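You operate a simulated robot arm through the tools that you are given. There is no shell and no other tool. Be economical: measure what you need, move in short steps, check, and stop when the job is done.

You are at the controls of a simulated robot arm. One attempt, no reset.

TASK
Add 20 caps to the small turquoise bin and stand it on PACKED.
Fine: the bin waits in the feeder tray with 10 caps: tray in, set the cap dial, push the pad once, tray out; bin to PACKED, then tray in; leave the other bins.
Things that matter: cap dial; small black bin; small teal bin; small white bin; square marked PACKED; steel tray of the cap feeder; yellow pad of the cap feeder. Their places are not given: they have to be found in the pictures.

It is judged by the outcome, as a careful person would: the job done as asked, and still so three seconds after it is handed in. It fails if anything else is knocked over, pushed out of place, dropped, spilled or broken. Lids that push on must go on centred and level and be pressed home; caps that screw on are set level and turned clockwise until they are tight.

THE ROBOT
A 6-joint arm with a two-finger parallel gripper, fixed in place. Base frame: the origin is at the foot of the arm, x ahead of it, y to its left, z up; the work surface is at about z = 6. Readings come in mm, rad, newtons and seconds.
With the tool pointing down near the work surface it reaches from about 140 to 580 mm from the base axis. Its first joint turns from -1.152 to 1.152 rad. Payload 2.1 kg.
The tool frame sits at the grasp point between the pads (the TCP): z along the fingers, y along the line on which they close. The tips reach 30 mm beyond it. Largest opening 94 mm; finger width 28, thickness 10; the body of the gripper, 50 by 96 mm, starts 55 mm behind the TCP.
Orientation is that of the tool frame in the base frame, as a unit quaternion [w, x, y, z]. With the fingers straight down and closing along the base's y, the tool's x points along the base's -x, its y along +y and its z along -z.

THE INTERFACE
- The arm moves only by the tool arm_command. Its argument "moves" is a list of rows, each an object of numbers (a shift or turn left out is 0, a gripper value left out holds the last): "tx", "ty", "tz": the shift along the tool's x, y, z in units of 20 mm (1.0 is 20 mm); "rx", "ry", "rz": the turn, a rotation vector about the tool's x, y, z in units of 4 degrees (1.0 is 4 degrees). In form: [{"tx": .., "ty": .., "tz": .., "rx": .., "ry": .., "rz": ..}, ...]. A call has 1 to 8 rows; each row shifts and turns the commanded pose from where the row before left it, along the tool's axes as they then stand. "grip" is the opening in per cent of the stroke, from 0 (shut) to 100 (fully open), set as the call begins (left out, the last holds). A call with a number of a shift or a turn outside -1 to 1 is refused whole. A row lasts 0.2 s, in which the tool goes at most 50 mm and 0.15 rad; a call with a longer step from one row to the next is refused whole, and so is a gripper value outside its range. A pose out of reach is approached as far as the arm can. The call stops where the force on the tool passes 40 N (or 10 N more than at its start, if that is more) or the arm is blocked; 0.2 s more then pass. Each finger travels about 72 mm/s and halts on what it meets, pressing with about 37 N; the grip force reading is that of the motor and also rises with nothing between the fingers. The clock runs only during rows and for 0.2 s after the last one: add rows that do not move to give the fingers time. The reply holds the time, the measured pose of the TCP, the force on the tool along the base axes, the opening and the grip force, in the units named above and with some noise, with the torque about the TCP (base axes, N m) and any sound that the robot's microphone picked up, and new pictures: "show" is both (left out), scene, wrist or none.
- Cameras (640 x 400 px; columns grow to the right, rows downward): "scene" is fixed at [40.3, -358.6, 496.1]; the picture's right is [0.91, -0.41, 0.00], its down [-0.18, -0.41, -0.89] and it looks along [0.37, 0.82, -0.45] (base axes); focal length 214 px, centre (320, 200). "wrist" rides on the gripper at [76, 14, -102] in the tool frame; the picture's right is [-0.18, 0.98, 0.00], its down [-0.75, -0.14, -0.64] and it looks along [-0.63, -0.12, 0.77] (tool axes); focal length 243 px, centre (320, 200).
- locate(camera, pixels): for up to 12 pixels [column, row] of the newest picture of that camera ("zoom" is the newest enlarged one), the place [x, y, z] in the base frame of the surface seen there, good to about 2 mm. The clock stands still meanwhile.
- enlarge(camera, box): a new picture of the part [left, top, right, bottom] of that camera's present view, enlarged. The clock stands still meanwhile.
- sign_off(): hands the job in; it is judged then, once.

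Keep the steps short. Do not move on a guess: measure, check each grasp and each placing, and mend mistakes. In all there are 80 turns and 200 pictures (those below and enlarged ones count). Leave the gripper open and the arm clear of the work at the hand-in unless told otherwise, and finish with a single line.

The tools are called as a command line: name --argument value ..., lists and objects as JSON in quotes. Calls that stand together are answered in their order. arm_command: Moves the arm, as the interface text tells. Its arguments: {"type":"object","properties":{"moves":{"type":"array","items":{"type":"object","properties":{"tx":{"type":"number"},"ty":{"type":"number"},"tz":{"type":"number"},"rx":{"type":"number"},"ry":{"type":"number"},"rz":{"type":"number"}}}},"grip":{"type":"number"},"show":{"type":"string","enum":["both","scene","wrist","none"]}},"required":["moves"]} The other tools are called the same way: locate (camera, pixels) gives the place of the surface under pixels of a picture; enlarge (camera, box) takes an enlarged picture of a part of a camera's view; sign_off () hands the job in.

At the start:

```text
t: 0.0
tcp_pos: [273.7, 82.5, 463.2]
tcp_rot: [0.0, -0.001, 1.0, 0.0]
wrist_force: [0.6, -0.4, 0.9]
torque: [0.0, -0.04, 0.03]
opening: 94.4
grasp_force: 0.0
```

scene: 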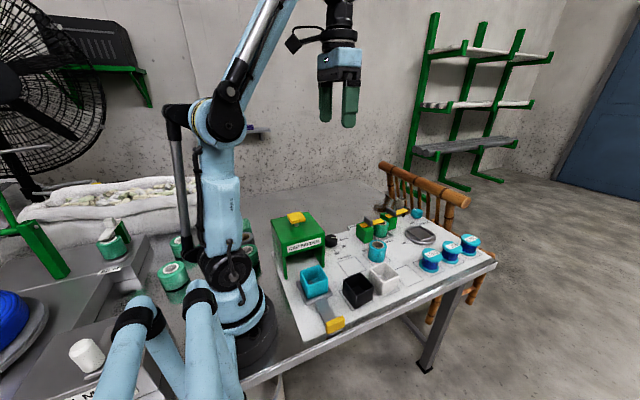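
wrist: 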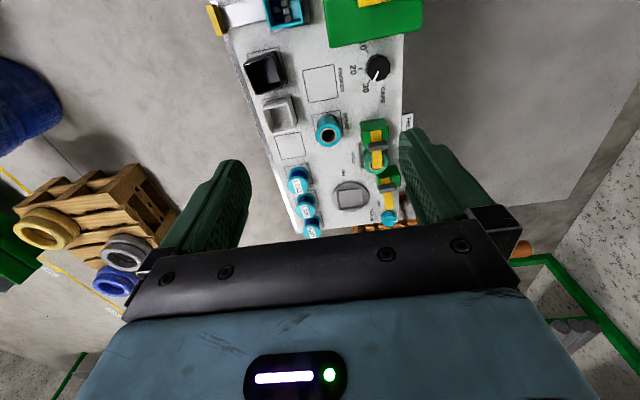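

I see the feeder (green, with yellow pad on top), its tray pulled out with the teal bin, and the dial. I'll enlarge both views to read them.

enlarge --camera "scene" --box '[260, 190, 420, 340]'

enlarge --camera "wrist" --box '[200, 0, 440, 240]'

locate --camera "scene" --pixels '[[296, 217], [331, 240], [313, 277], [336, 325], [317, 300], [357, 290], [384, 277], [350, 264], [297, 247], [325, 310]]'

locate --camera "wrist" --pixels '[[215, 20], [378, 66], [322, 83], [285, 10], [270, 70], [280, 112], [290, 146], [374, 3], [376, 75], [328, 130]]'

```text
2.67 times, centred on (340, 265) of scene
```

zoom: 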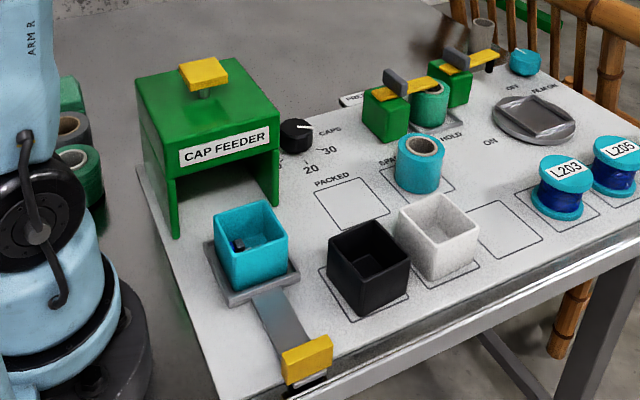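

```text
1.67 times, centred on (320, 120) of wrist
```

zoom: 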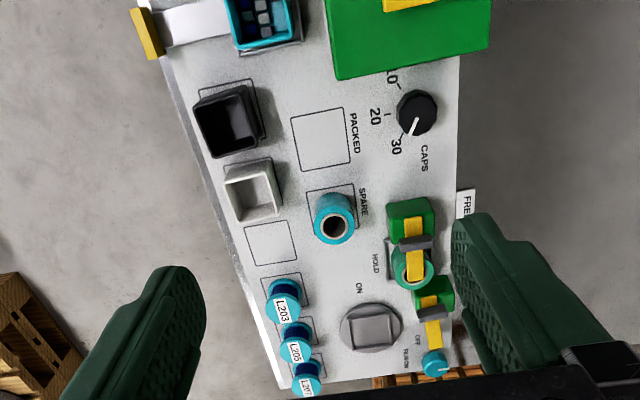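

```text
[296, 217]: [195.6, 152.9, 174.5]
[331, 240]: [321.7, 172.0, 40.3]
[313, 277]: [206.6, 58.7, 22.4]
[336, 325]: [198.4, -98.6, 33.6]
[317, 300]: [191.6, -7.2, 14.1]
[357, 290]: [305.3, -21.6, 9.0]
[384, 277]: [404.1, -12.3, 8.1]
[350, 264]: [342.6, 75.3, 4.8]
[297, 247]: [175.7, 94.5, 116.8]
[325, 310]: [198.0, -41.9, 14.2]
```

```text
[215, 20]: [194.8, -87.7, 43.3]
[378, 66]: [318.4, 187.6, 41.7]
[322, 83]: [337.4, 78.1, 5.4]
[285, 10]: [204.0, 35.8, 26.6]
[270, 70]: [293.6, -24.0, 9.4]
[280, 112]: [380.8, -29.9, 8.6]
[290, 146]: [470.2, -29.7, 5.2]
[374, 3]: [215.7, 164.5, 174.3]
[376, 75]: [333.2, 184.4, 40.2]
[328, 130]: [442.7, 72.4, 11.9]
```

The bin sits on the pulled-out tray, whose handle is near (197,-95,35). The dial is near (320,182), and PACKED near (340,77). I'll move over the handle first, staying high.

arm_command --moves '[{"tx": 0.24, "ty": -0.556, "tz": 0.9}, {"tx": 0.24, "ty": -0.556, "tz": 0.9}, {"tx": 0.24, "ty": -0.556, "tz": 0.9}, {"tx": 0.24, "ty": -0.556, "tz": 0.9}, {"tx": 0.24, "ty": -0.556, "tz": 0.9}, {"tx": 0.24, "ty": -0.556, "tz": 0.9}, {"tx": 0.24, "ty": -0.556, "tz": 0.9}, {"tx": 0.24, "ty": -0.556, "tz": 0.9}]' --grip 60

```text
t: 1.8
tcp_pos: [235.0, -5.4, 319.2]
tcp_rot: [0.0, 0.0, 1.0, -0.001]
wrist_force: [-0.2, -0.1, 0.3]
torque: [-0.03, 0.0, 0.0]
opening: 56.3
grasp_force: 0.1
```

scene: 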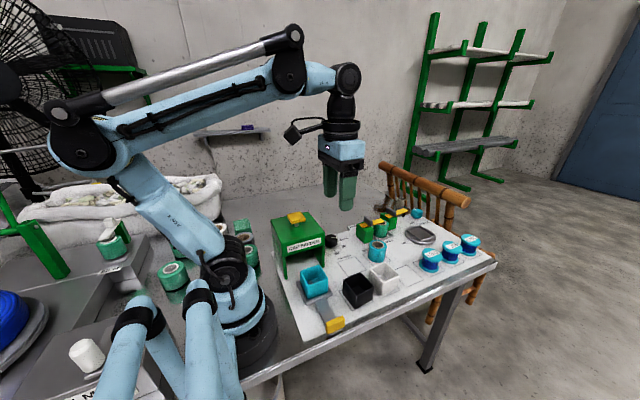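
wrist: 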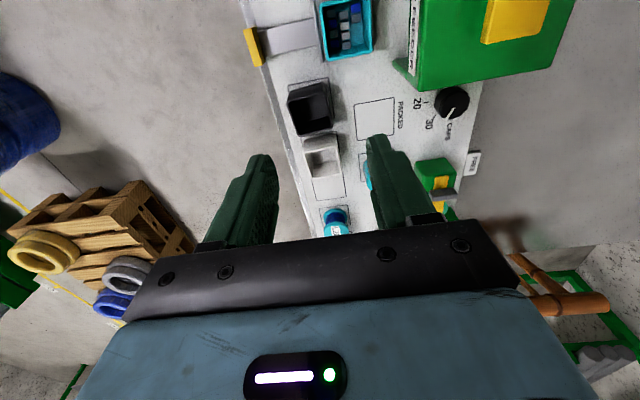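

Good view: handle, bin, feeder front and dial are all visible. I'll enlarge and measure them.

enlarge --camera "wrist" --box '[235, 0, 395, 100]'

locate --camera "wrist" --pixels '[[245, 28], [256, 27], [252, 66], [265, 63], [254, 45], [290, 38], [318, 5], [326, 62], [361, 0], [374, 54], [408, 70], [452, 103]]'

enlarge --camera "wrist" --box '[390, 70, 490, 140]'

```text
4.00 times, centred on (315, 50) of wrist
```

zoom: 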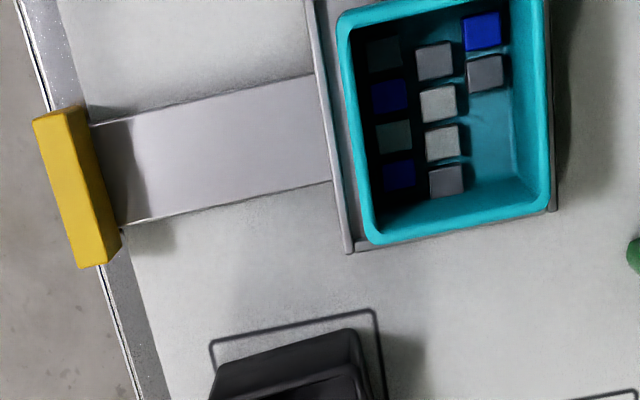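

```text
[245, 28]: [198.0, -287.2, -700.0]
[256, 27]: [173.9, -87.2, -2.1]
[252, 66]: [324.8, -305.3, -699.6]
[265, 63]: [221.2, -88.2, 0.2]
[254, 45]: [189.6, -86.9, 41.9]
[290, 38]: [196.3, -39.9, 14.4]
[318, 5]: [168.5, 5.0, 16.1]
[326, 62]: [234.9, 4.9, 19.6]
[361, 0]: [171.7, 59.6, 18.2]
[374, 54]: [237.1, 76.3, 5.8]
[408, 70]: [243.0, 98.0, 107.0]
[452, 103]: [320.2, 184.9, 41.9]
```

```text
5.71 times, centred on (440, 105) of wrist
```

zoom: 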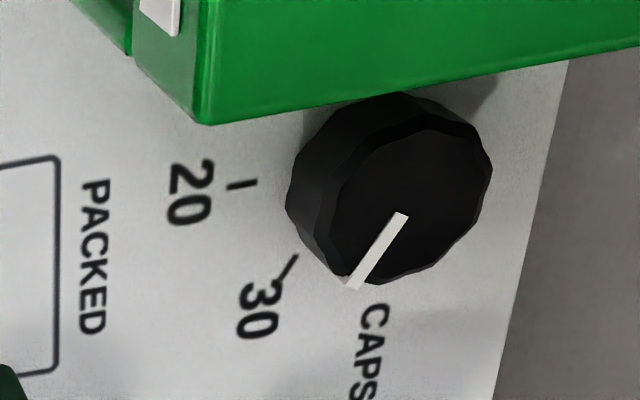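

The bin holds 10 caps. The handle top is about (196,-92,42), a thin block. I'll go above it.

arm_command --moves '[{"tx": 0.25, "ty": -0.55, "tz": 1}, {"tx": 0.25, "ty": -0.55, "tz": 1}, {"tx": 0.25, "ty": -0.55, "tz": 1}, {"tx": 0.25, "ty": -0.55, "tz": 1}, {"tx": 0.25, "ty": -0.55, "tz": 1}, {"tx": 0.25, "ty": -0.55, "tz": 1}, {"tx": 0.25, "ty": -0.55, "tz": 1}, {"tx": 0.25, "ty": -0.55, "tz": 1}]'

```text
t: 3.6
tcp_pos: [194.8, -94.8, 157.7]
tcp_rot: [-0.001, -0.002, 1.0, 0.0]
wrist_force: [-0.7, 0.3, 0.8]
torque: [0.03, -0.02, 0.0]
opening: 56.4
grasp_force: 0.0
```

scene: 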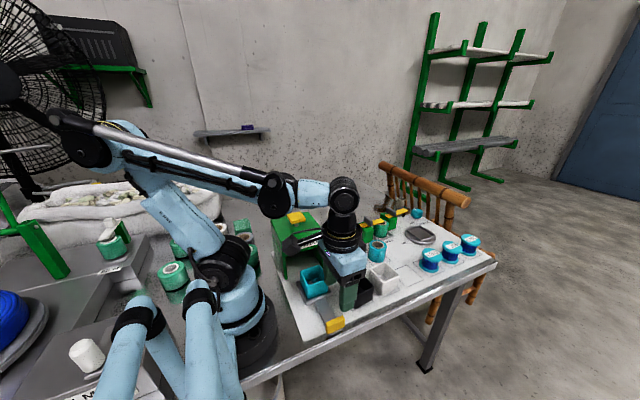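
wrist: 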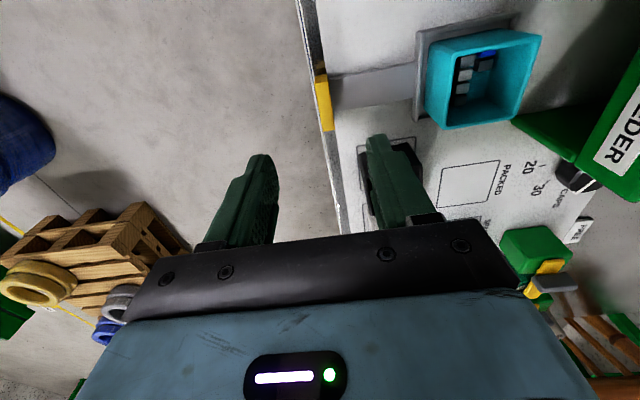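

Measuring the handle more finely.

locate --camera "wrist" --pixels '[[319, 84], [326, 84], [328, 124], [323, 124], [324, 103], [329, 103], [345, 95], [317, 80], [332, 128]]'

enlarge --camera "scene" --box '[280, 250, 400, 340]'

```text
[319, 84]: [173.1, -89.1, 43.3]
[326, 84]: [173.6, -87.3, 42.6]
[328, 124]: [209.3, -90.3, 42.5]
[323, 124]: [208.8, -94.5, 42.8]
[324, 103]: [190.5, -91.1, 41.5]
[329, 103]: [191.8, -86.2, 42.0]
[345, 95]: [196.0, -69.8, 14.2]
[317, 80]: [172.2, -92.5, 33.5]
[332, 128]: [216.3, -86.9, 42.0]
```

```text
4.44 times, centred on (340, 295) of scene
```

zoom: 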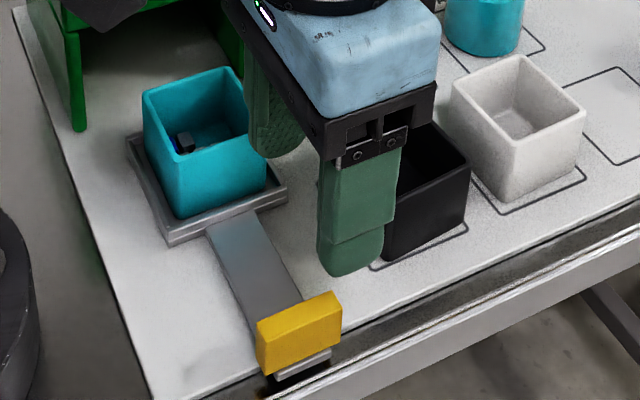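

Handle centre ≈ (194.5,-91), top z 42. I'll descend to TCP z≈52 with fingers straddling it.

arm_command --moves '[{"ty": 0.19, "tz": 0.9}, {"tz": 0.9}, {"tz": 0.9}, {"tz": 0.9}, {"tz": 0.9}, {"tz": 0.78}]'

```text
t: 5.0
tcp_pos: [194.3, -90.2, 53.4]
tcp_rot: [-0.001, 0.0, 1.0, 0.0]
wrist_force: [1.2, 0.1, 0.1]
torque: [0.01, 0.0, 0.01]
opening: 56.4
grasp_force: 0.0
```

scene: 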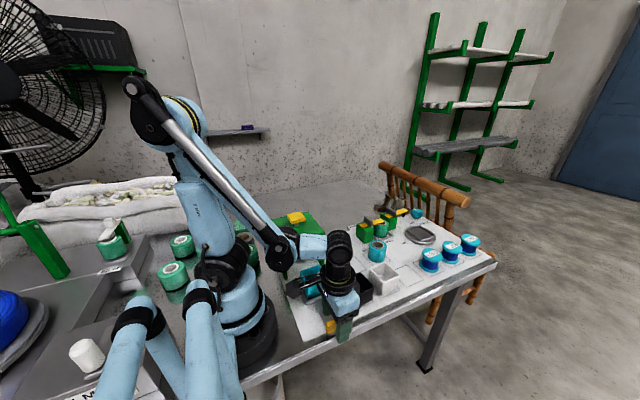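
wrist: 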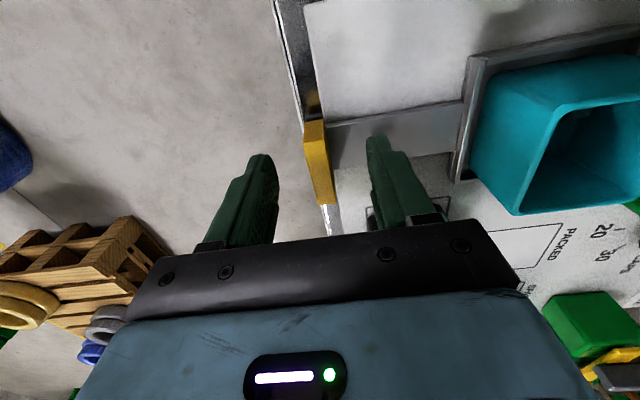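

The handle is between the fingers. Closing on it.

arm_command --moves '[{}, {}, {}]' --grip 0 --show "wrist"

```text
t: 5.8
tcp_pos: [194.4, -88.7, 53.0]
tcp_rot: [0.0, -0.001, 1.0, 0.001]
wrist_force: [3.2, 4.5, -12.5]
torque: [0.06, 0.37, -0.08]
opening: 11.7
grasp_force: 45.0
```

wrist: 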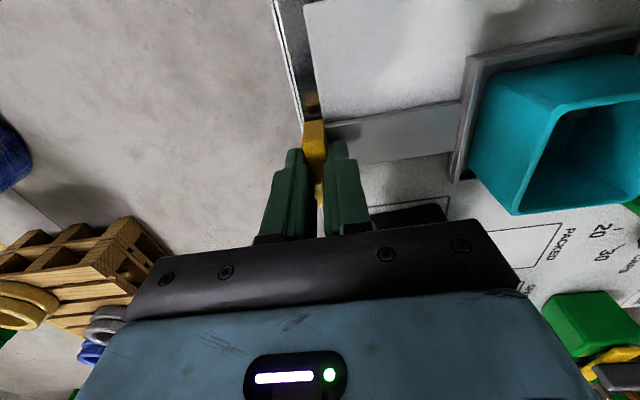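

Gripped (opening 11.7). Pushing the tray in along +y, smoothly.

arm_command --moves '[{"ty": 0.25}, {"ty": 0.5}, {"ty": 0.5}, {"ty": 0.5}, {"ty": 0.5}, {"ty": 0.5}, {"ty": 0.5}, {"ty": 0.25}]'

```text
t: 7.6
tcp_pos: [194.1, -20.1, 53.4]
tcp_rot: [0.0, -0.002, 1.0, 0.0]
wrist_force: [-14.5, -0.9, -18.0]
torque: [-0.02, -0.45, -0.03]
opening: 11.2
grasp_force: 45.3
```

scene: 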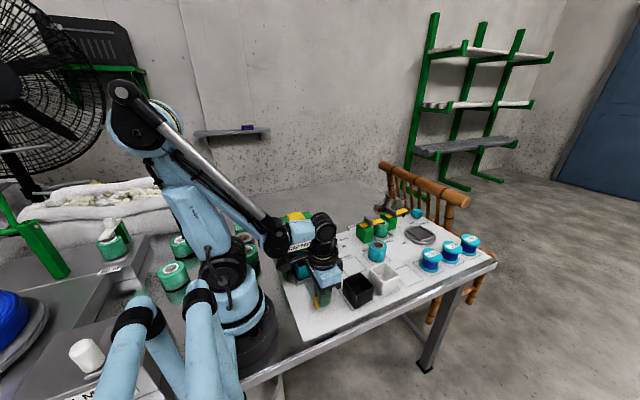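
wrist: 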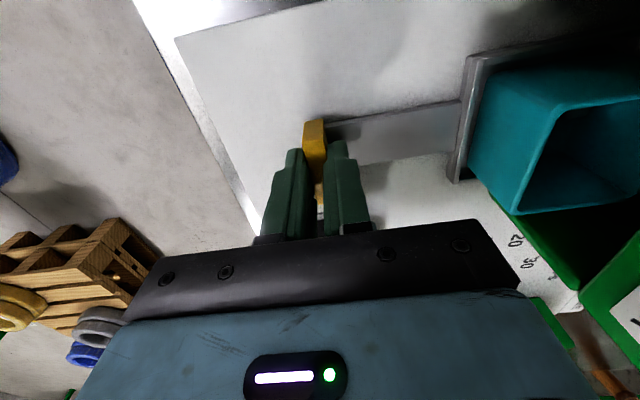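

Tray moves freely. Continue in smaller steps until it stops.

arm_command --moves '[{"ty": 0.3, "tx": 0.05, "tz": 0.05}, {"ty": 0.4, "tx": 0.05}, {"ty": 0.4}, {"ty": 0.4}, {"ty": 0.3}, {"ty": 0.2}]'

```text
t: 9.0
tcp_pos: [195.8, 19.7, 52.8]
tcp_rot: [0.003, 0.0, 1.0, 0.0]
wrist_force: [16.1, -1.1, 32.9]
torque: [-0.02, -0.47, -0.02]
opening: 11.8
grasp_force: 45.2
```

scene: 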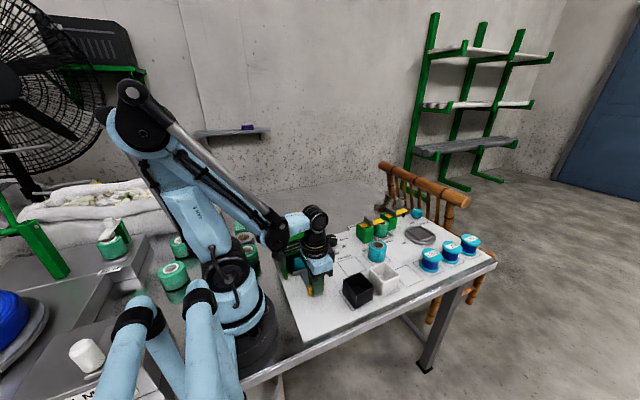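
wrist: 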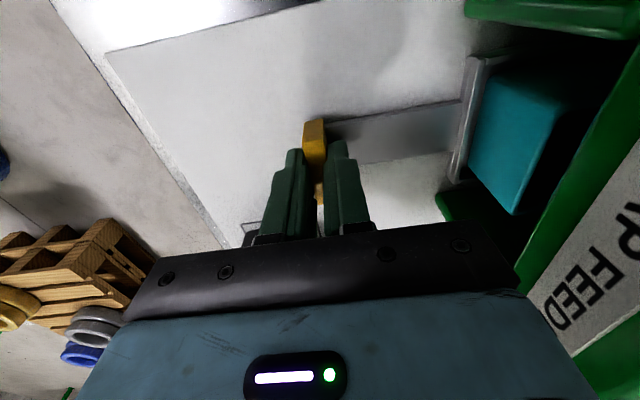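

Not stopped yet (y force ~0). Relax vertical/side force slightly and continue.

arm_command --moves '[{"tx": -0.03, "tz": -0.05, "ty": 0.15}, {"ty": 0.2}, {"ty": 0.2}, {"ty": 0.2}]'

```text
t: 10.0
tcp_pos: [195.1, 34.8, 54.2]
tcp_rot: [0.003, 0.0, 1.0, 0.001]
wrist_force: [12.9, 0.3, -23.9]
torque: [-0.07, -1.26, -0.09]
opening: 11.4
grasp_force: 45.2
```

scene: 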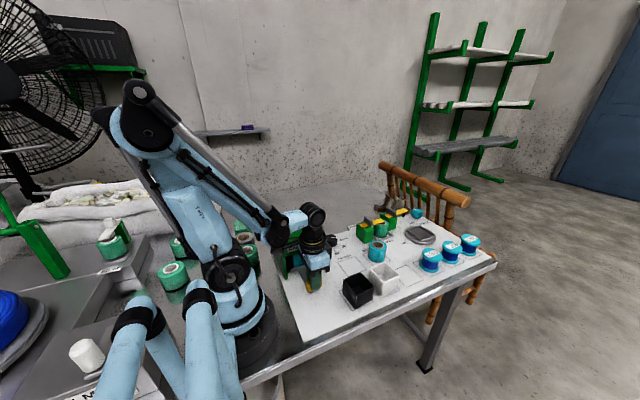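
wrist: 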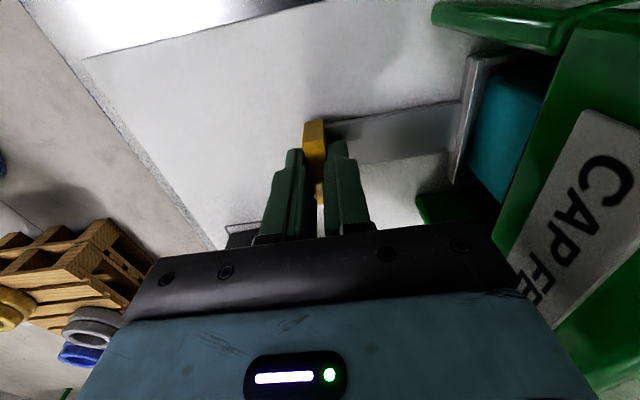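

arm_command --moves '[{"tx": -0.02, "tz": 0.03, "ty": 0.1}, {"ty": 0.15}, {"ty": 0.15}]'

locate --camera "wrist" --pixels '[[460, 120], [500, 120], [560, 150], [560, 250], [450, 200], [530, 160], [400, 130], [480, 20]]'

enlarge --camera "scene" --box '[250, 190, 370, 310]'

```text
t: 10.9
tcp_pos: [194.5, 40.8, 52.4]
tcp_rot: [0.001, 0.001, 1.0, -0.005]
wrist_force: [-2.3, -2.9, 5.7]
torque: [0.31, -0.43, 0.11]
opening: 11.7
grasp_force: 45.2
stopped in row 3: the force on the tool passed its limit at 42 N (the readings are from after the stop); the commanded pose is now the measured one
```

scene: 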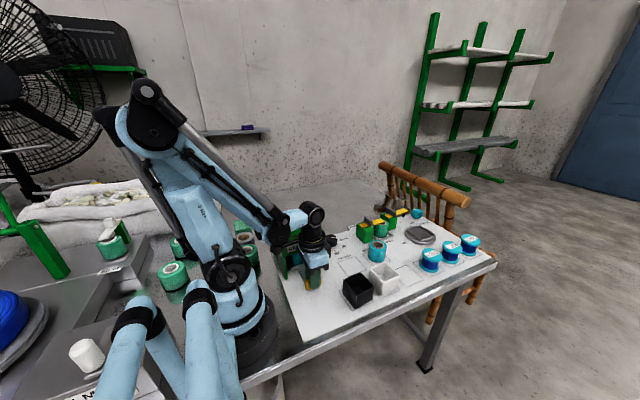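
wrist: 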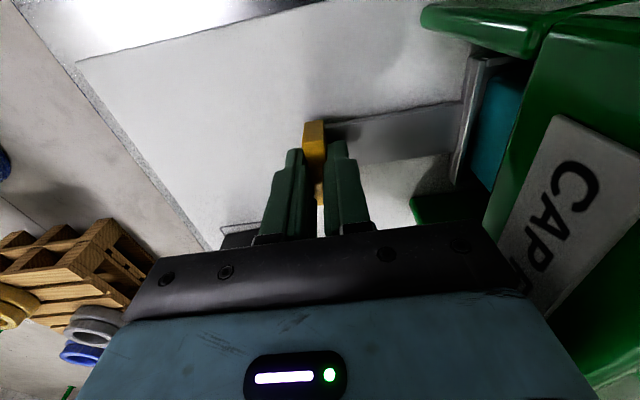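

```text
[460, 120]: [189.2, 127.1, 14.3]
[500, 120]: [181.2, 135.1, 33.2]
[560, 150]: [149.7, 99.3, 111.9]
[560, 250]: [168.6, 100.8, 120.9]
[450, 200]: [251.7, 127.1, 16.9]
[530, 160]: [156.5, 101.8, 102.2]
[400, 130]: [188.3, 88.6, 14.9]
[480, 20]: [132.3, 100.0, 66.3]
```

```text
3.33 times, centred on (310, 250) of scene
```

zoom: 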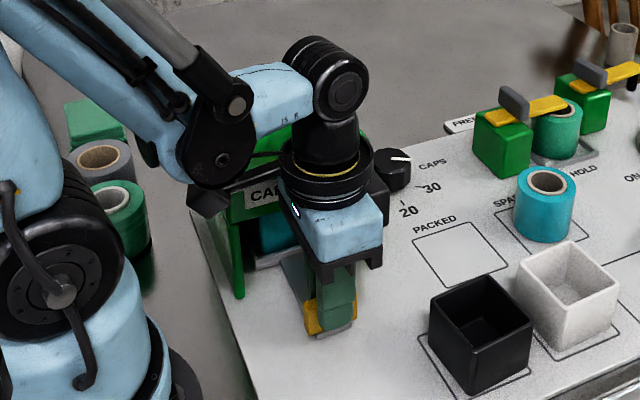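

Force stop at 42 N after 130 mm of travel, so the tray is home. Gripper body is still ~11 mm clear of the feeder. Open and rise straight up with a slight retreat.

arm_command --moves '[{}, {}, {"tz": -0.5}, {"tz": -1}, {"tz": -1, "ty": -0.3}, {"tz": -1, "ty": -0.3}, {"tz": -1}, {"tz": -1}]' --grip 45

```text
t: 12.7
tcp_pos: [195.0, 29.2, 163.7]
tcp_rot: [0.0, 0.0, 1.0, -0.004]
wrist_force: [-0.6, -0.9, -0.2]
torque: [0.0, 0.02, 0.0]
opening: 42.4
grasp_force: 0.0
```

scene: 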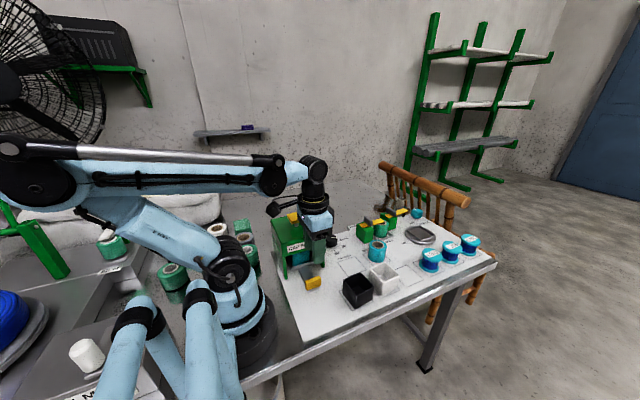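
wrist: 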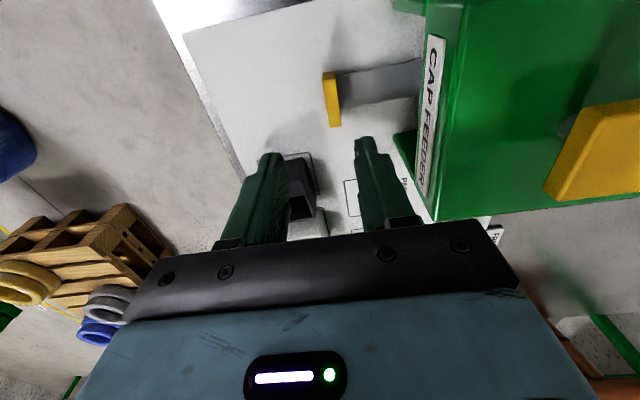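

Tray is in. Next, the dial: rise then move over for a good look at the dial.

arm_command --moves '[{"tz": -1}, {"tz": -1}, {"tz": -1}, {"tz": -0.8, "ty": 1, "tx": -0.2}, {"tz": -0.8, "ty": 1, "tx": -0.2}, {"tz": -0.8, "ty": 1, "tx": -0.2}, {"tz": -0.8, "ty": 1, "tx": -0.2}, {"tz": -0.8, "ty": 1, "tx": -0.2}]' --grip 70

```text
t: 14.5
tcp_pos: [215.4, 131.7, 303.0]
tcp_rot: [0.001, 0.0, 1.0, -0.004]
wrist_force: [0.4, 0.8, 0.5]
torque: [-0.01, -0.02, 0.0]
opening: 65.8
grasp_force: 0.1
```

scene: 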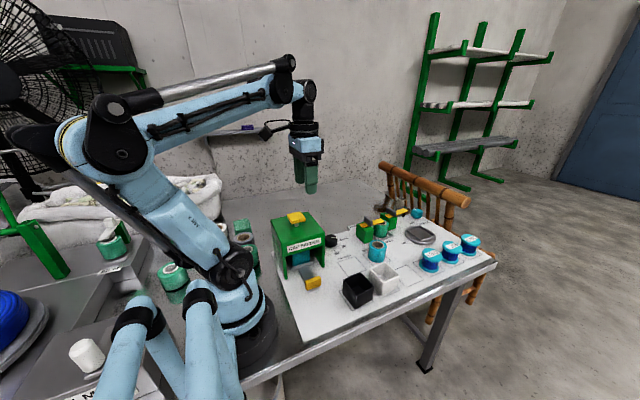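
wrist: 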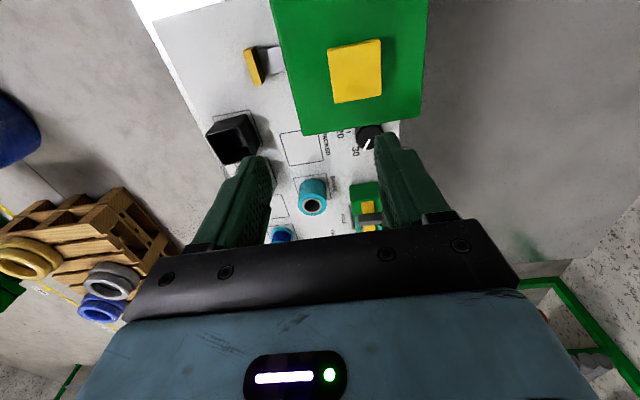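

arm_command --moves '[{"tx": -1, "ty": 1, "tz": -0.5}, {"tx": -1, "ty": 1, "tz": -0.5}, {"tx": -1, "tz": -0.5}]' --show "wrist"

enlarge --camera "wrist" --box '[280, 50, 400, 130]'

```text
t: 15.3
tcp_pos: [275.2, 170.3, 332.2]
tcp_rot: [-0.001, -0.001, 1.0, -0.004]
wrist_force: [0.4, 0.2, 0.1]
torque: [-0.01, 0.0, -0.01]
opening: 66.0
grasp_force: 0.1
```

wrist: 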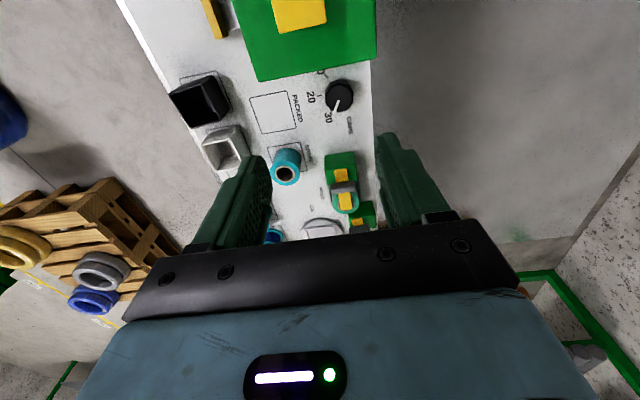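

```text
5.00 times, centred on (340, 90) of wrist
```

zoom: 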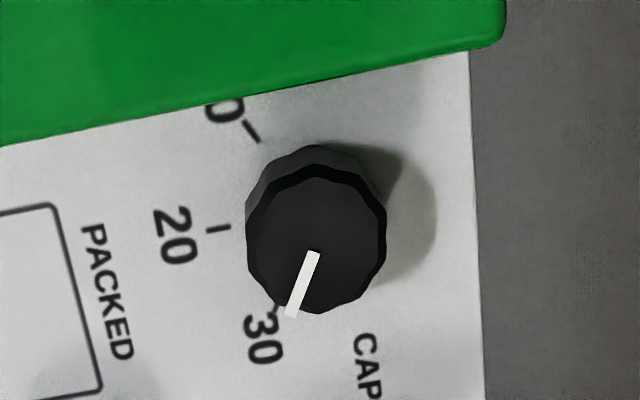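

Pixel-locate the ticks, the knob rim and the pointer ends.

locate --camera "zoom" --pixels '[[315, 255], [293, 312], [318, 165], [318, 310], [247, 240], [384, 240], [209, 231], [230, 226], [244, 124], [258, 140], [278, 308], [318, 240]]'

```text
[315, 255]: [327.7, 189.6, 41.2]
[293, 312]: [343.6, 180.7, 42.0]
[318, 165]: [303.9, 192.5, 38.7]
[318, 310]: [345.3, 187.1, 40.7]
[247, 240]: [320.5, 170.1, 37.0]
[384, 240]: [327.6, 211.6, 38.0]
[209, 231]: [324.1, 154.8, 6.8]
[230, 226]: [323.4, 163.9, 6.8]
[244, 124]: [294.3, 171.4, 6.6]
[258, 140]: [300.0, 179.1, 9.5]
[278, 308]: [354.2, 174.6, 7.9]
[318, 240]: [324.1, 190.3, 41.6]
```

The knob's centre is ≈(324.5,190), top z 41, Ø≈41. The 20 mark points along -y, 30 and 10 are ±60° from it, and the pointer is on 30. I need a 60° clockwise turn (seen from above) to 20. To keep the wrist camera clear of the feeder, I first turn the tool about -128°, up high.

arm_command --moves '[{"tx": -1, "ty": 1, "rz": -1}, {"tx": -1, "rz": -1}, {"tx": -0.4, "rz": -1}, {"rz": -1}, {"rz": -1}, {"rz": -1}, {"rz": -1}, {"rz": -1}]' --show "none"

arm_command --moves '[{"rz": -1}, {"rz": -1}, {"rz": -1}, {"rz": -1}, {"rz": -1}, {"rz": -1}, {"rz": -1}, {"rz": -1}]' --show "none"

arm_command --moves '[{"rz": -1}, {"rz": -1}, {"rz": -1}, {"rz": -1}, {"rz": -1}, {"rz": -1}, {"rz": -1}, {"rz": -1}]' --show "none"

arm_command --moves '[{"rz": -1}, {"rz": -1}, {"rz": -1}, {"rz": -1}, {"rz": -1}, {"rz": -1}, {"rz": -1}, {"rz": -1}]'

```text
t: 17.1
tcp_pos: [322.4, 192.8, 331.9]
tcp_rot: [-0.002, -0.277, 0.961, -0.004]
wrist_force: [0.1, -0.3, 0.7]
torque: [-0.03, -0.01, 0.03]
opening: 65.9
grasp_force: 0.0
```

```text
t: 18.9
tcp_pos: [323.0, 193.7, 331.7]
tcp_rot: [-0.002, -0.531, 0.848, -0.003]
wrist_force: [0.8, 0.8, -0.1]
torque: [0.01, 0.01, 0.02]
opening: 65.9
grasp_force: 0.0
```

```text
t: 20.7
tcp_pos: [322.9, 193.6, 332.0]
tcp_rot: [0.004, 0.744, -0.668, 0.002]
wrist_force: [0.0, 0.1, -0.1]
torque: [0.0, -0.02, 0.03]
opening: 66.0
grasp_force: 0.0
```

```text
t: 22.5
tcp_pos: [322.5, 192.9, 332.1]
tcp_rot: [0.004, 0.899, -0.438, 0.002]
wrist_force: [0.1, -0.4, -0.1]
torque: [-0.02, 0.01, -0.01]
opening: 66.0
grasp_force: 0.1
```

scene: 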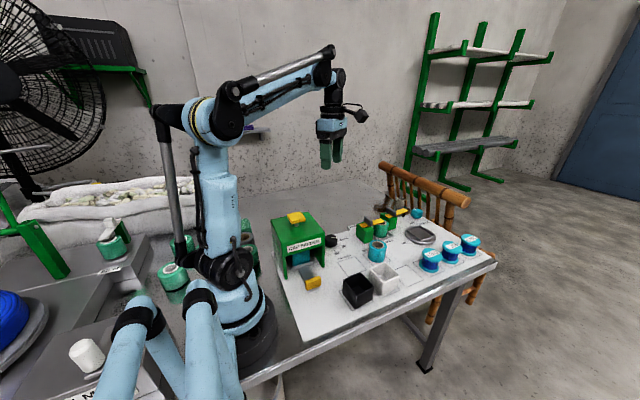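
wrist: 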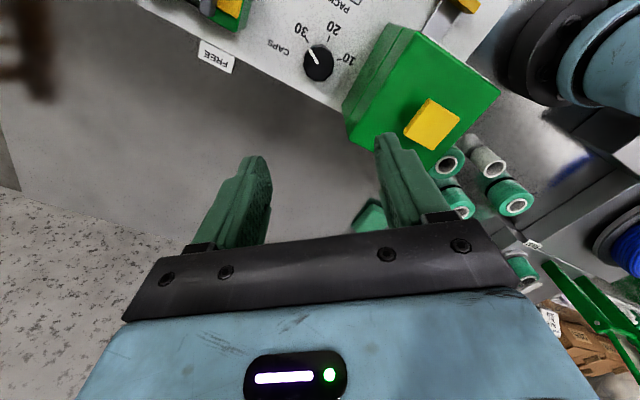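

Measuring the knob again from this side to refine its centre.

enlarge --camera "wrist" --box '[270, 20, 370, 90]'

locate --camera "wrist" --pixels '[[319, 62], [305, 60], [333, 65], [318, 48], [320, 78], [313, 53], [430, 120], [420, 95]]'

```text
5.71 times, centred on (320, 55) of wrist
```

zoom: 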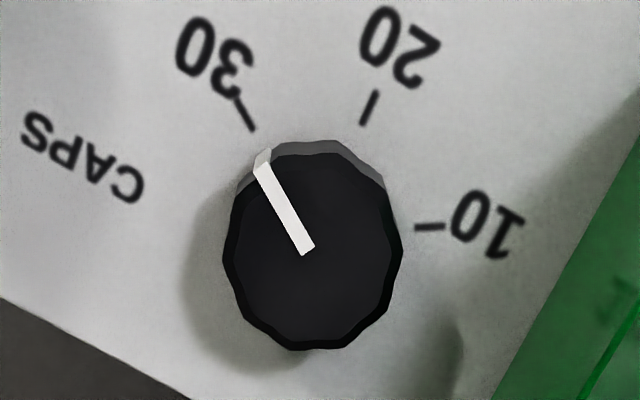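

```text
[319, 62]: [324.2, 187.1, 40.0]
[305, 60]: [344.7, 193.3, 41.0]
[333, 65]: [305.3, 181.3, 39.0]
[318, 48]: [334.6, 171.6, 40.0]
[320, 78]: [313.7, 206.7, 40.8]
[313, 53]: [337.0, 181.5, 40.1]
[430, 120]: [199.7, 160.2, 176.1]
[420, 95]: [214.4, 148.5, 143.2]
```

Refined centre ≈ (324.5,188.5). Align and descend to z≈110.

arm_command --moves '[{"tx": 0.235, "ty": 0.057, "tz": 1}, {"tz": 1}, {"tz": 1}, {"tz": 1}, {"tz": 1}, {"tz": 1}, {"tz": 1}, {"tz": 1}]' --show "none"

arm_command --moves '[{"tz": 1}, {"tz": 1}, {"tz": 1}]'

enlarge --camera "scene" --box '[250, 130, 410, 290]'

```text
t: 24.3
tcp_pos: [324.3, 188.5, 172.0]
tcp_rot: [0.004, 0.899, -0.438, 0.002]
wrist_force: [-0.1, 0.5, 0.3]
torque: [0.04, -0.03, -0.02]
opening: 65.9
grasp_force: 0.0
```

```text
t: 25.1
tcp_pos: [323.9, 187.6, 111.5]
tcp_rot: [0.004, 0.899, -0.438, 0.001]
wrist_force: [0.4, 0.3, 0.9]
torque: [0.02, 0.0, 0.0]
opening: 65.8
grasp_force: 0.1
```

scene: 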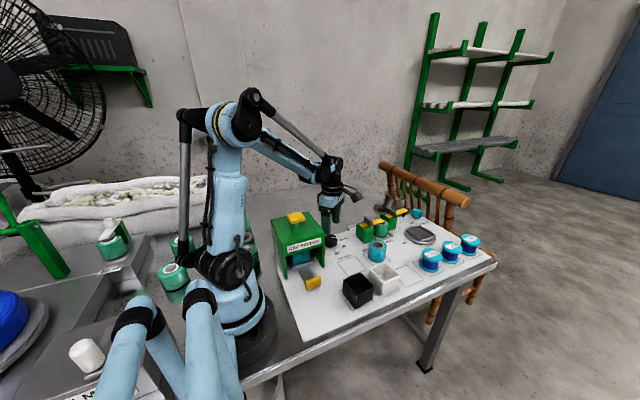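
wrist: 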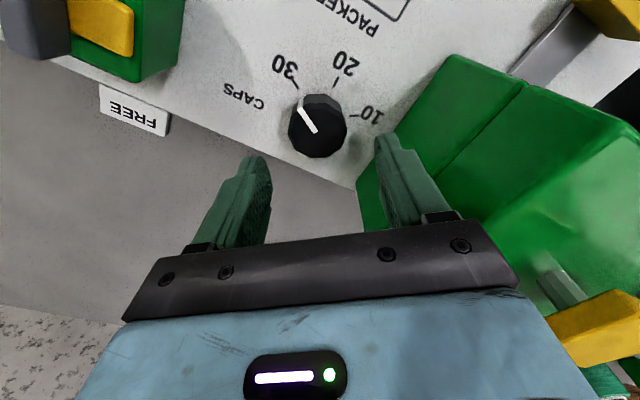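

```text
2.50 times, centred on (330, 210) of scene
```

zoom: 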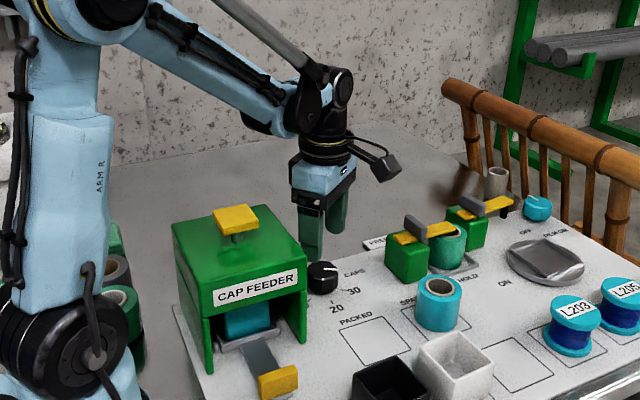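

Arm is clear of the feeder. Verify knob edges once more along the finger axis before descending.

locate --camera "wrist" --pixels '[[291, 127], [345, 125], [318, 157], [318, 108], [318, 130], [302, 107], [316, 131], [340, 82]]'

```text
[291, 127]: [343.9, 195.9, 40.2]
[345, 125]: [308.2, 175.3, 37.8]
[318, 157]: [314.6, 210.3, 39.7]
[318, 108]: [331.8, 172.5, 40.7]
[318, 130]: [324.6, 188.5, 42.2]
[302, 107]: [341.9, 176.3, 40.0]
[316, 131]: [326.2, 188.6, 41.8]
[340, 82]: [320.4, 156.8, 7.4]
```

Centred. Descend to z≈56 (tips at 26).

arm_command --moves '[{"tz": 0.9, "tx": 0.0, "ty": -0.05}, {"tz": 0.9}, {"tz": 0.97}]'

```text
t: 25.9
tcp_pos: [324.7, 187.3, 55.9]
tcp_rot: [0.004, 0.899, -0.438, 0.002]
wrist_force: [-0.1, -0.8, 0.1]
torque: [0.02, 0.0, -0.02]
opening: 65.7
grasp_force: 0.2
```

scene: 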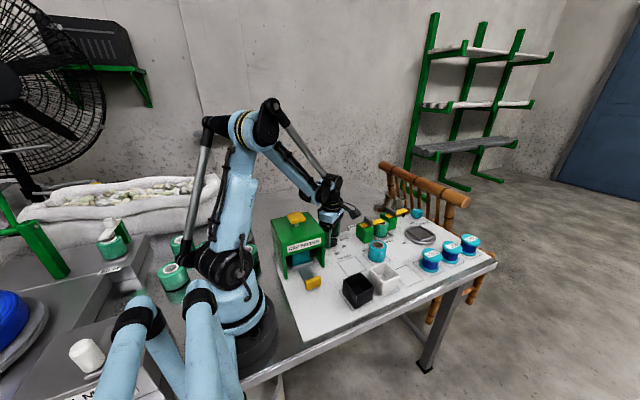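
wrist: 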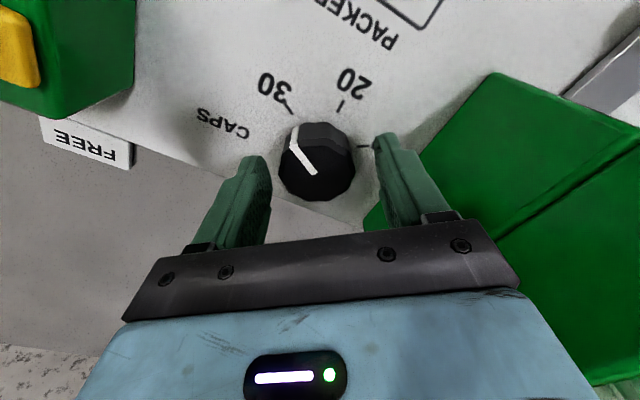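

Straddling the knob. Close.

arm_command --moves '[{}, {}, {}]' --grip 30 --show "wrist"

```text
t: 26.7
tcp_pos: [326.6, 188.0, 56.7]
tcp_rot: [0.001, 0.899, -0.438, 0.004]
wrist_force: [25.1, 19.1, -20.7]
torque: [-0.04, 0.35, -0.14]
opening: 44.3
grasp_force: 45.0
```

wrist: 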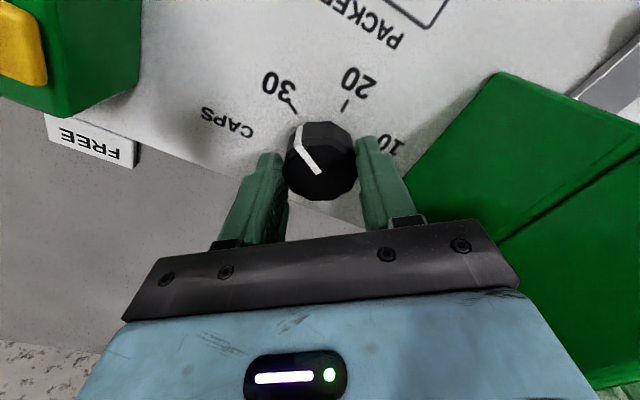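

Gripped; slight off-centre force. I'll shift 2 mm to relax it and begin turning clockwise (+rz).

arm_command --moves '[{"ty": -0.1}, {"rz": 1}, {"rz": 1}, {"rz": 1}, {"rz": 1}, {"rz": 1}, {"rz": 1}, {"rz": 1}]' --show "wrist"

```text
t: 28.5
tcp_pos: [325.5, 187.8, 56.8]
tcp_rot: [0.005, 0.766, -0.643, 0.001]
wrist_force: [-19.3, -8.2, -24.3]
torque: [0.66, 0.12, 0.03]
opening: 44.7
grasp_force: 44.5
```

wrist: 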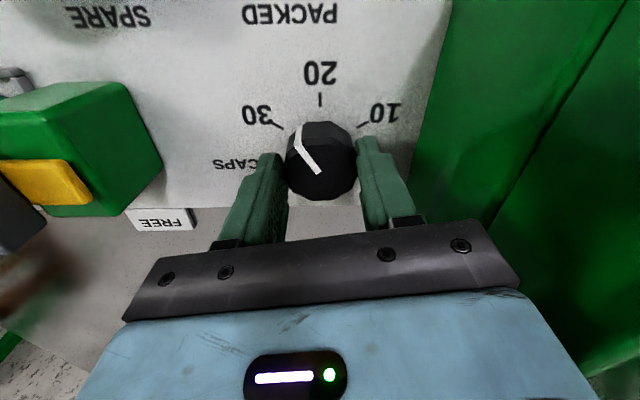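

The knob turns with the gripper (28° so far). 7 more steps.

arm_command --moves '[{"tx": 0.02, "ty": 0.03, "tz": 0.05, "rz": 1}, {"rz": 1}, {"rz": 1}, {"rz": 1}, {"rz": 1}, {"rz": 1}, {"rz": 1}]' --show "wrist"

enlarge --camera "wrist" --box '[230, 60, 410, 220]'

locate --camera "wrist" --pixels '[[303, 130], [318, 171], [310, 150]]'

```text
t: 29.5
tcp_pos: [325.0, 187.7, 56.8]
tcp_rot: [-0.005, -0.666, 0.746, -0.001]
wrist_force: [-2.8, -0.2, 5.1]
torque: [0.27, -0.6, 0.01]
opening: 44.5
grasp_force: 45.2
stopped in row 5: the force on the tool passed its limit at 43 N (the readings are from after the stop); the commanded pose is now the measured one
```

wrist: 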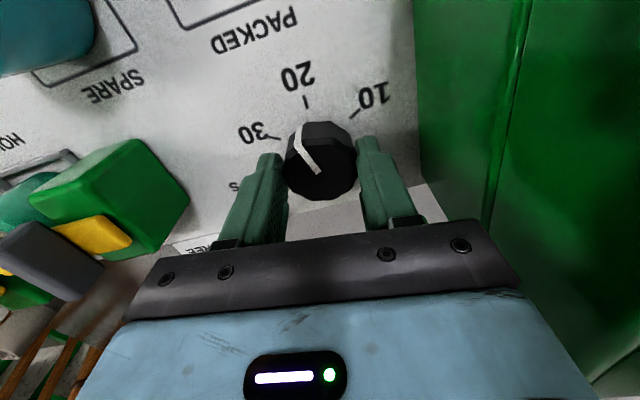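

```text
2.50 times, centred on (320, 140) of wrist
```

zoom: 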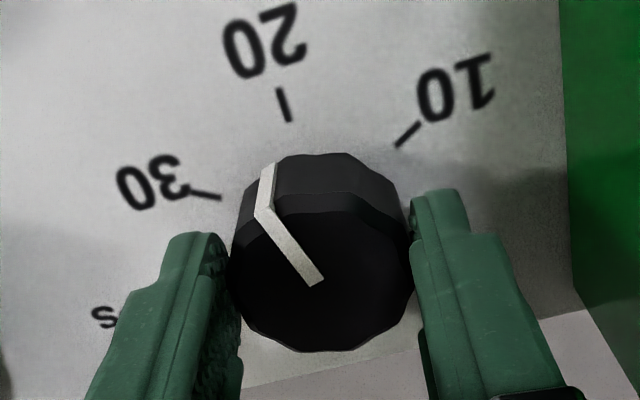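

```text
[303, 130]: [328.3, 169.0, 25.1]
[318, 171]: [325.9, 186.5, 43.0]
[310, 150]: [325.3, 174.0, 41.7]
```

locate --camera "zoom" --pixels '[[262, 215], [269, 222], [314, 280], [290, 250], [235, 265], [408, 262], [320, 345], [318, 200], [278, 90], [288, 118]]'

```text
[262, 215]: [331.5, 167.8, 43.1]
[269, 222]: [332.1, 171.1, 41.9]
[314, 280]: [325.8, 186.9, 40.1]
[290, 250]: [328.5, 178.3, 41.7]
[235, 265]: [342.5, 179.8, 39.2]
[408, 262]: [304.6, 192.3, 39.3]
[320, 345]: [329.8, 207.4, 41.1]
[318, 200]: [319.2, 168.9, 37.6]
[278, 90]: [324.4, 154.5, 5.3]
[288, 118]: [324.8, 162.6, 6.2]
```

Pointer still ~19° short of 20. Side force is relieved; continue 4.7 steps.

arm_command --moves '[{"rz": 0.9}, {"rz": 0.9}, {"rz": 0.9}, {"rz": 0.9}, {"rz": 0.9}]' --show "wrist"

enlarge --camera "wrist" --box '[230, 60, 410, 220]'

locate --camera "zoom" --pixels '[[262, 215], [269, 222], [314, 280], [290, 250]]'

```text
t: 30.7
tcp_pos: [325.8, 188.9, 56.8]
tcp_rot: [-0.007, -0.54, 0.841, -0.001]
wrist_force: [-12.6, -0.3, 13.2]
torque: [0.37, 0.31, 0.05]
opening: 44.4
grasp_force: 44.7
```

wrist: 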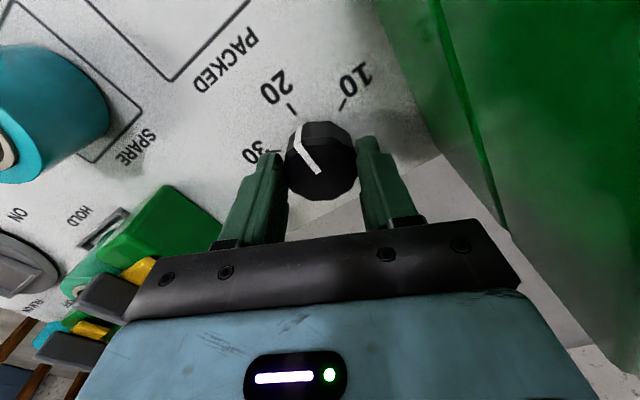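

```text
2.50 times, centred on (320, 140) of wrist
```

zoom: 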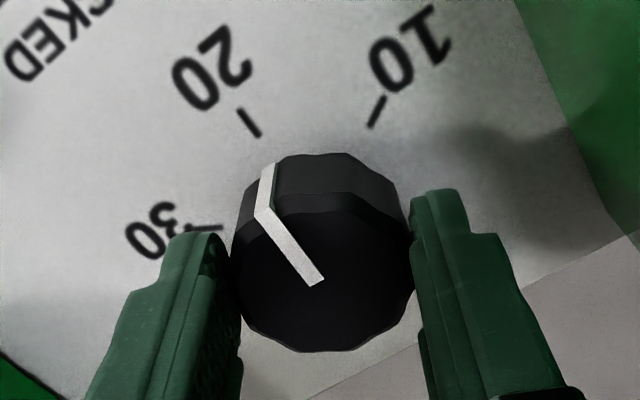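

```text
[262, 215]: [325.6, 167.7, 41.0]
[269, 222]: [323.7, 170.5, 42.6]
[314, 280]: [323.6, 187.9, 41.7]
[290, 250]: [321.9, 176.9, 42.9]
```

Pointer now along -y, i.e. on 20 within ~3°. Release and rise, then check.

arm_command --moves '[{}, {}, {"tz": -0.5}, {"tz": -1}, {"tz": -1}, {"tz": -1}, {"tz": -1}, {"tz": -1}]' --grip 70

enlarge --camera "wrist" --box '[240, 50, 400, 170]'

```text
t: 32.5
tcp_pos: [324.6, 189.4, 165.2]
tcp_rot: [-0.005, -0.541, 0.841, -0.002]
wrist_force: [-0.6, -0.2, 1.1]
torque: [-0.04, -0.01, -0.02]
opening: 65.8
grasp_force: 0.1
```

scene: 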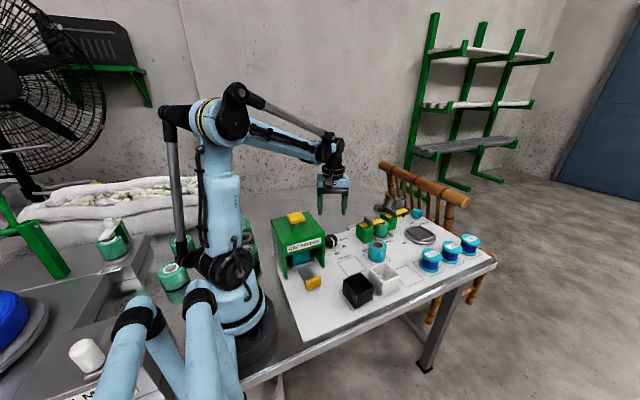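
wrist: 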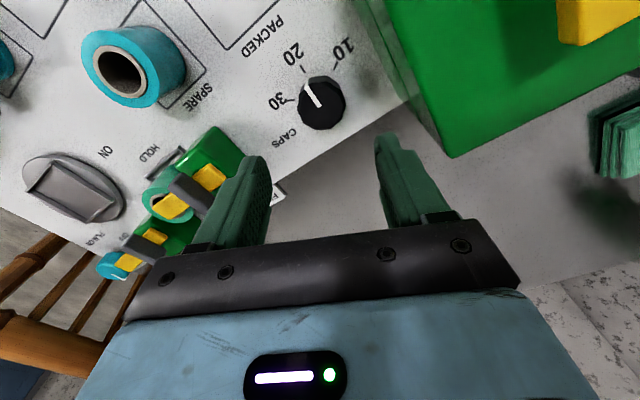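

```text
3.33 times, centred on (320, 110) of wrist
```

zoom: 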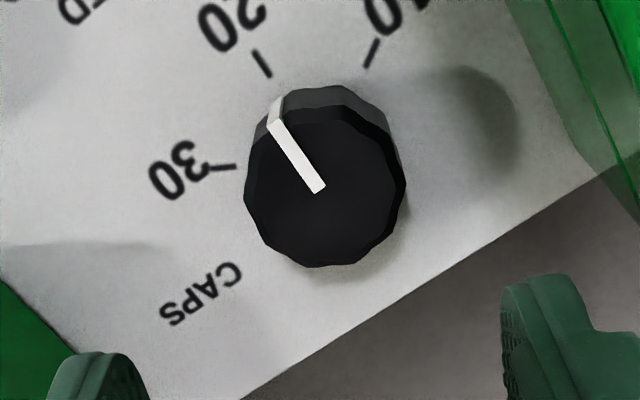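

The pointer lines up with 20. I'll double-check numerically, and measure the pad.

locate --camera "zoom" --pixels '[[273, 126], [319, 187], [255, 52], [268, 75], [325, 185]]'

enlarge --camera "scene" --box '[260, 200, 350, 300]'

locate --camera "scene" --pixels '[[288, 214], [296, 212], [305, 217], [294, 221], [296, 217], [285, 230], [312, 282]]'

```text
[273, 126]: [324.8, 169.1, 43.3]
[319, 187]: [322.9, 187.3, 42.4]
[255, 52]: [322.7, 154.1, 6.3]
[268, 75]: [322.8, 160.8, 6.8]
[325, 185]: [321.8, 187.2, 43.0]
```

```text
4.00 times, centred on (305, 250) of scene
```

zoom: 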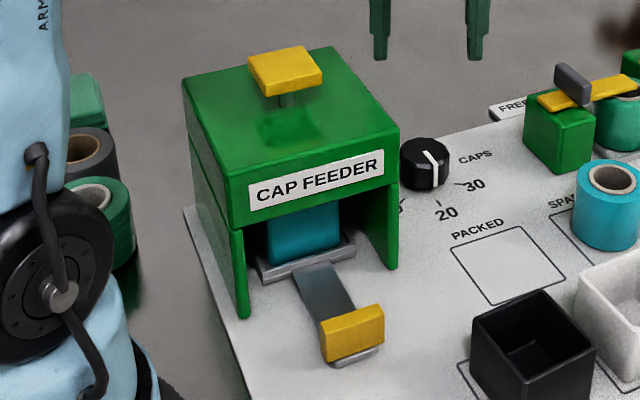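

```text
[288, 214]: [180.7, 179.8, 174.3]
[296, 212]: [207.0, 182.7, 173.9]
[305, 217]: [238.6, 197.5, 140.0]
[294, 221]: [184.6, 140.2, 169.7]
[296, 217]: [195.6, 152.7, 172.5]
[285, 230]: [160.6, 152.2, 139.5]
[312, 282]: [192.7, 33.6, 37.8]
```

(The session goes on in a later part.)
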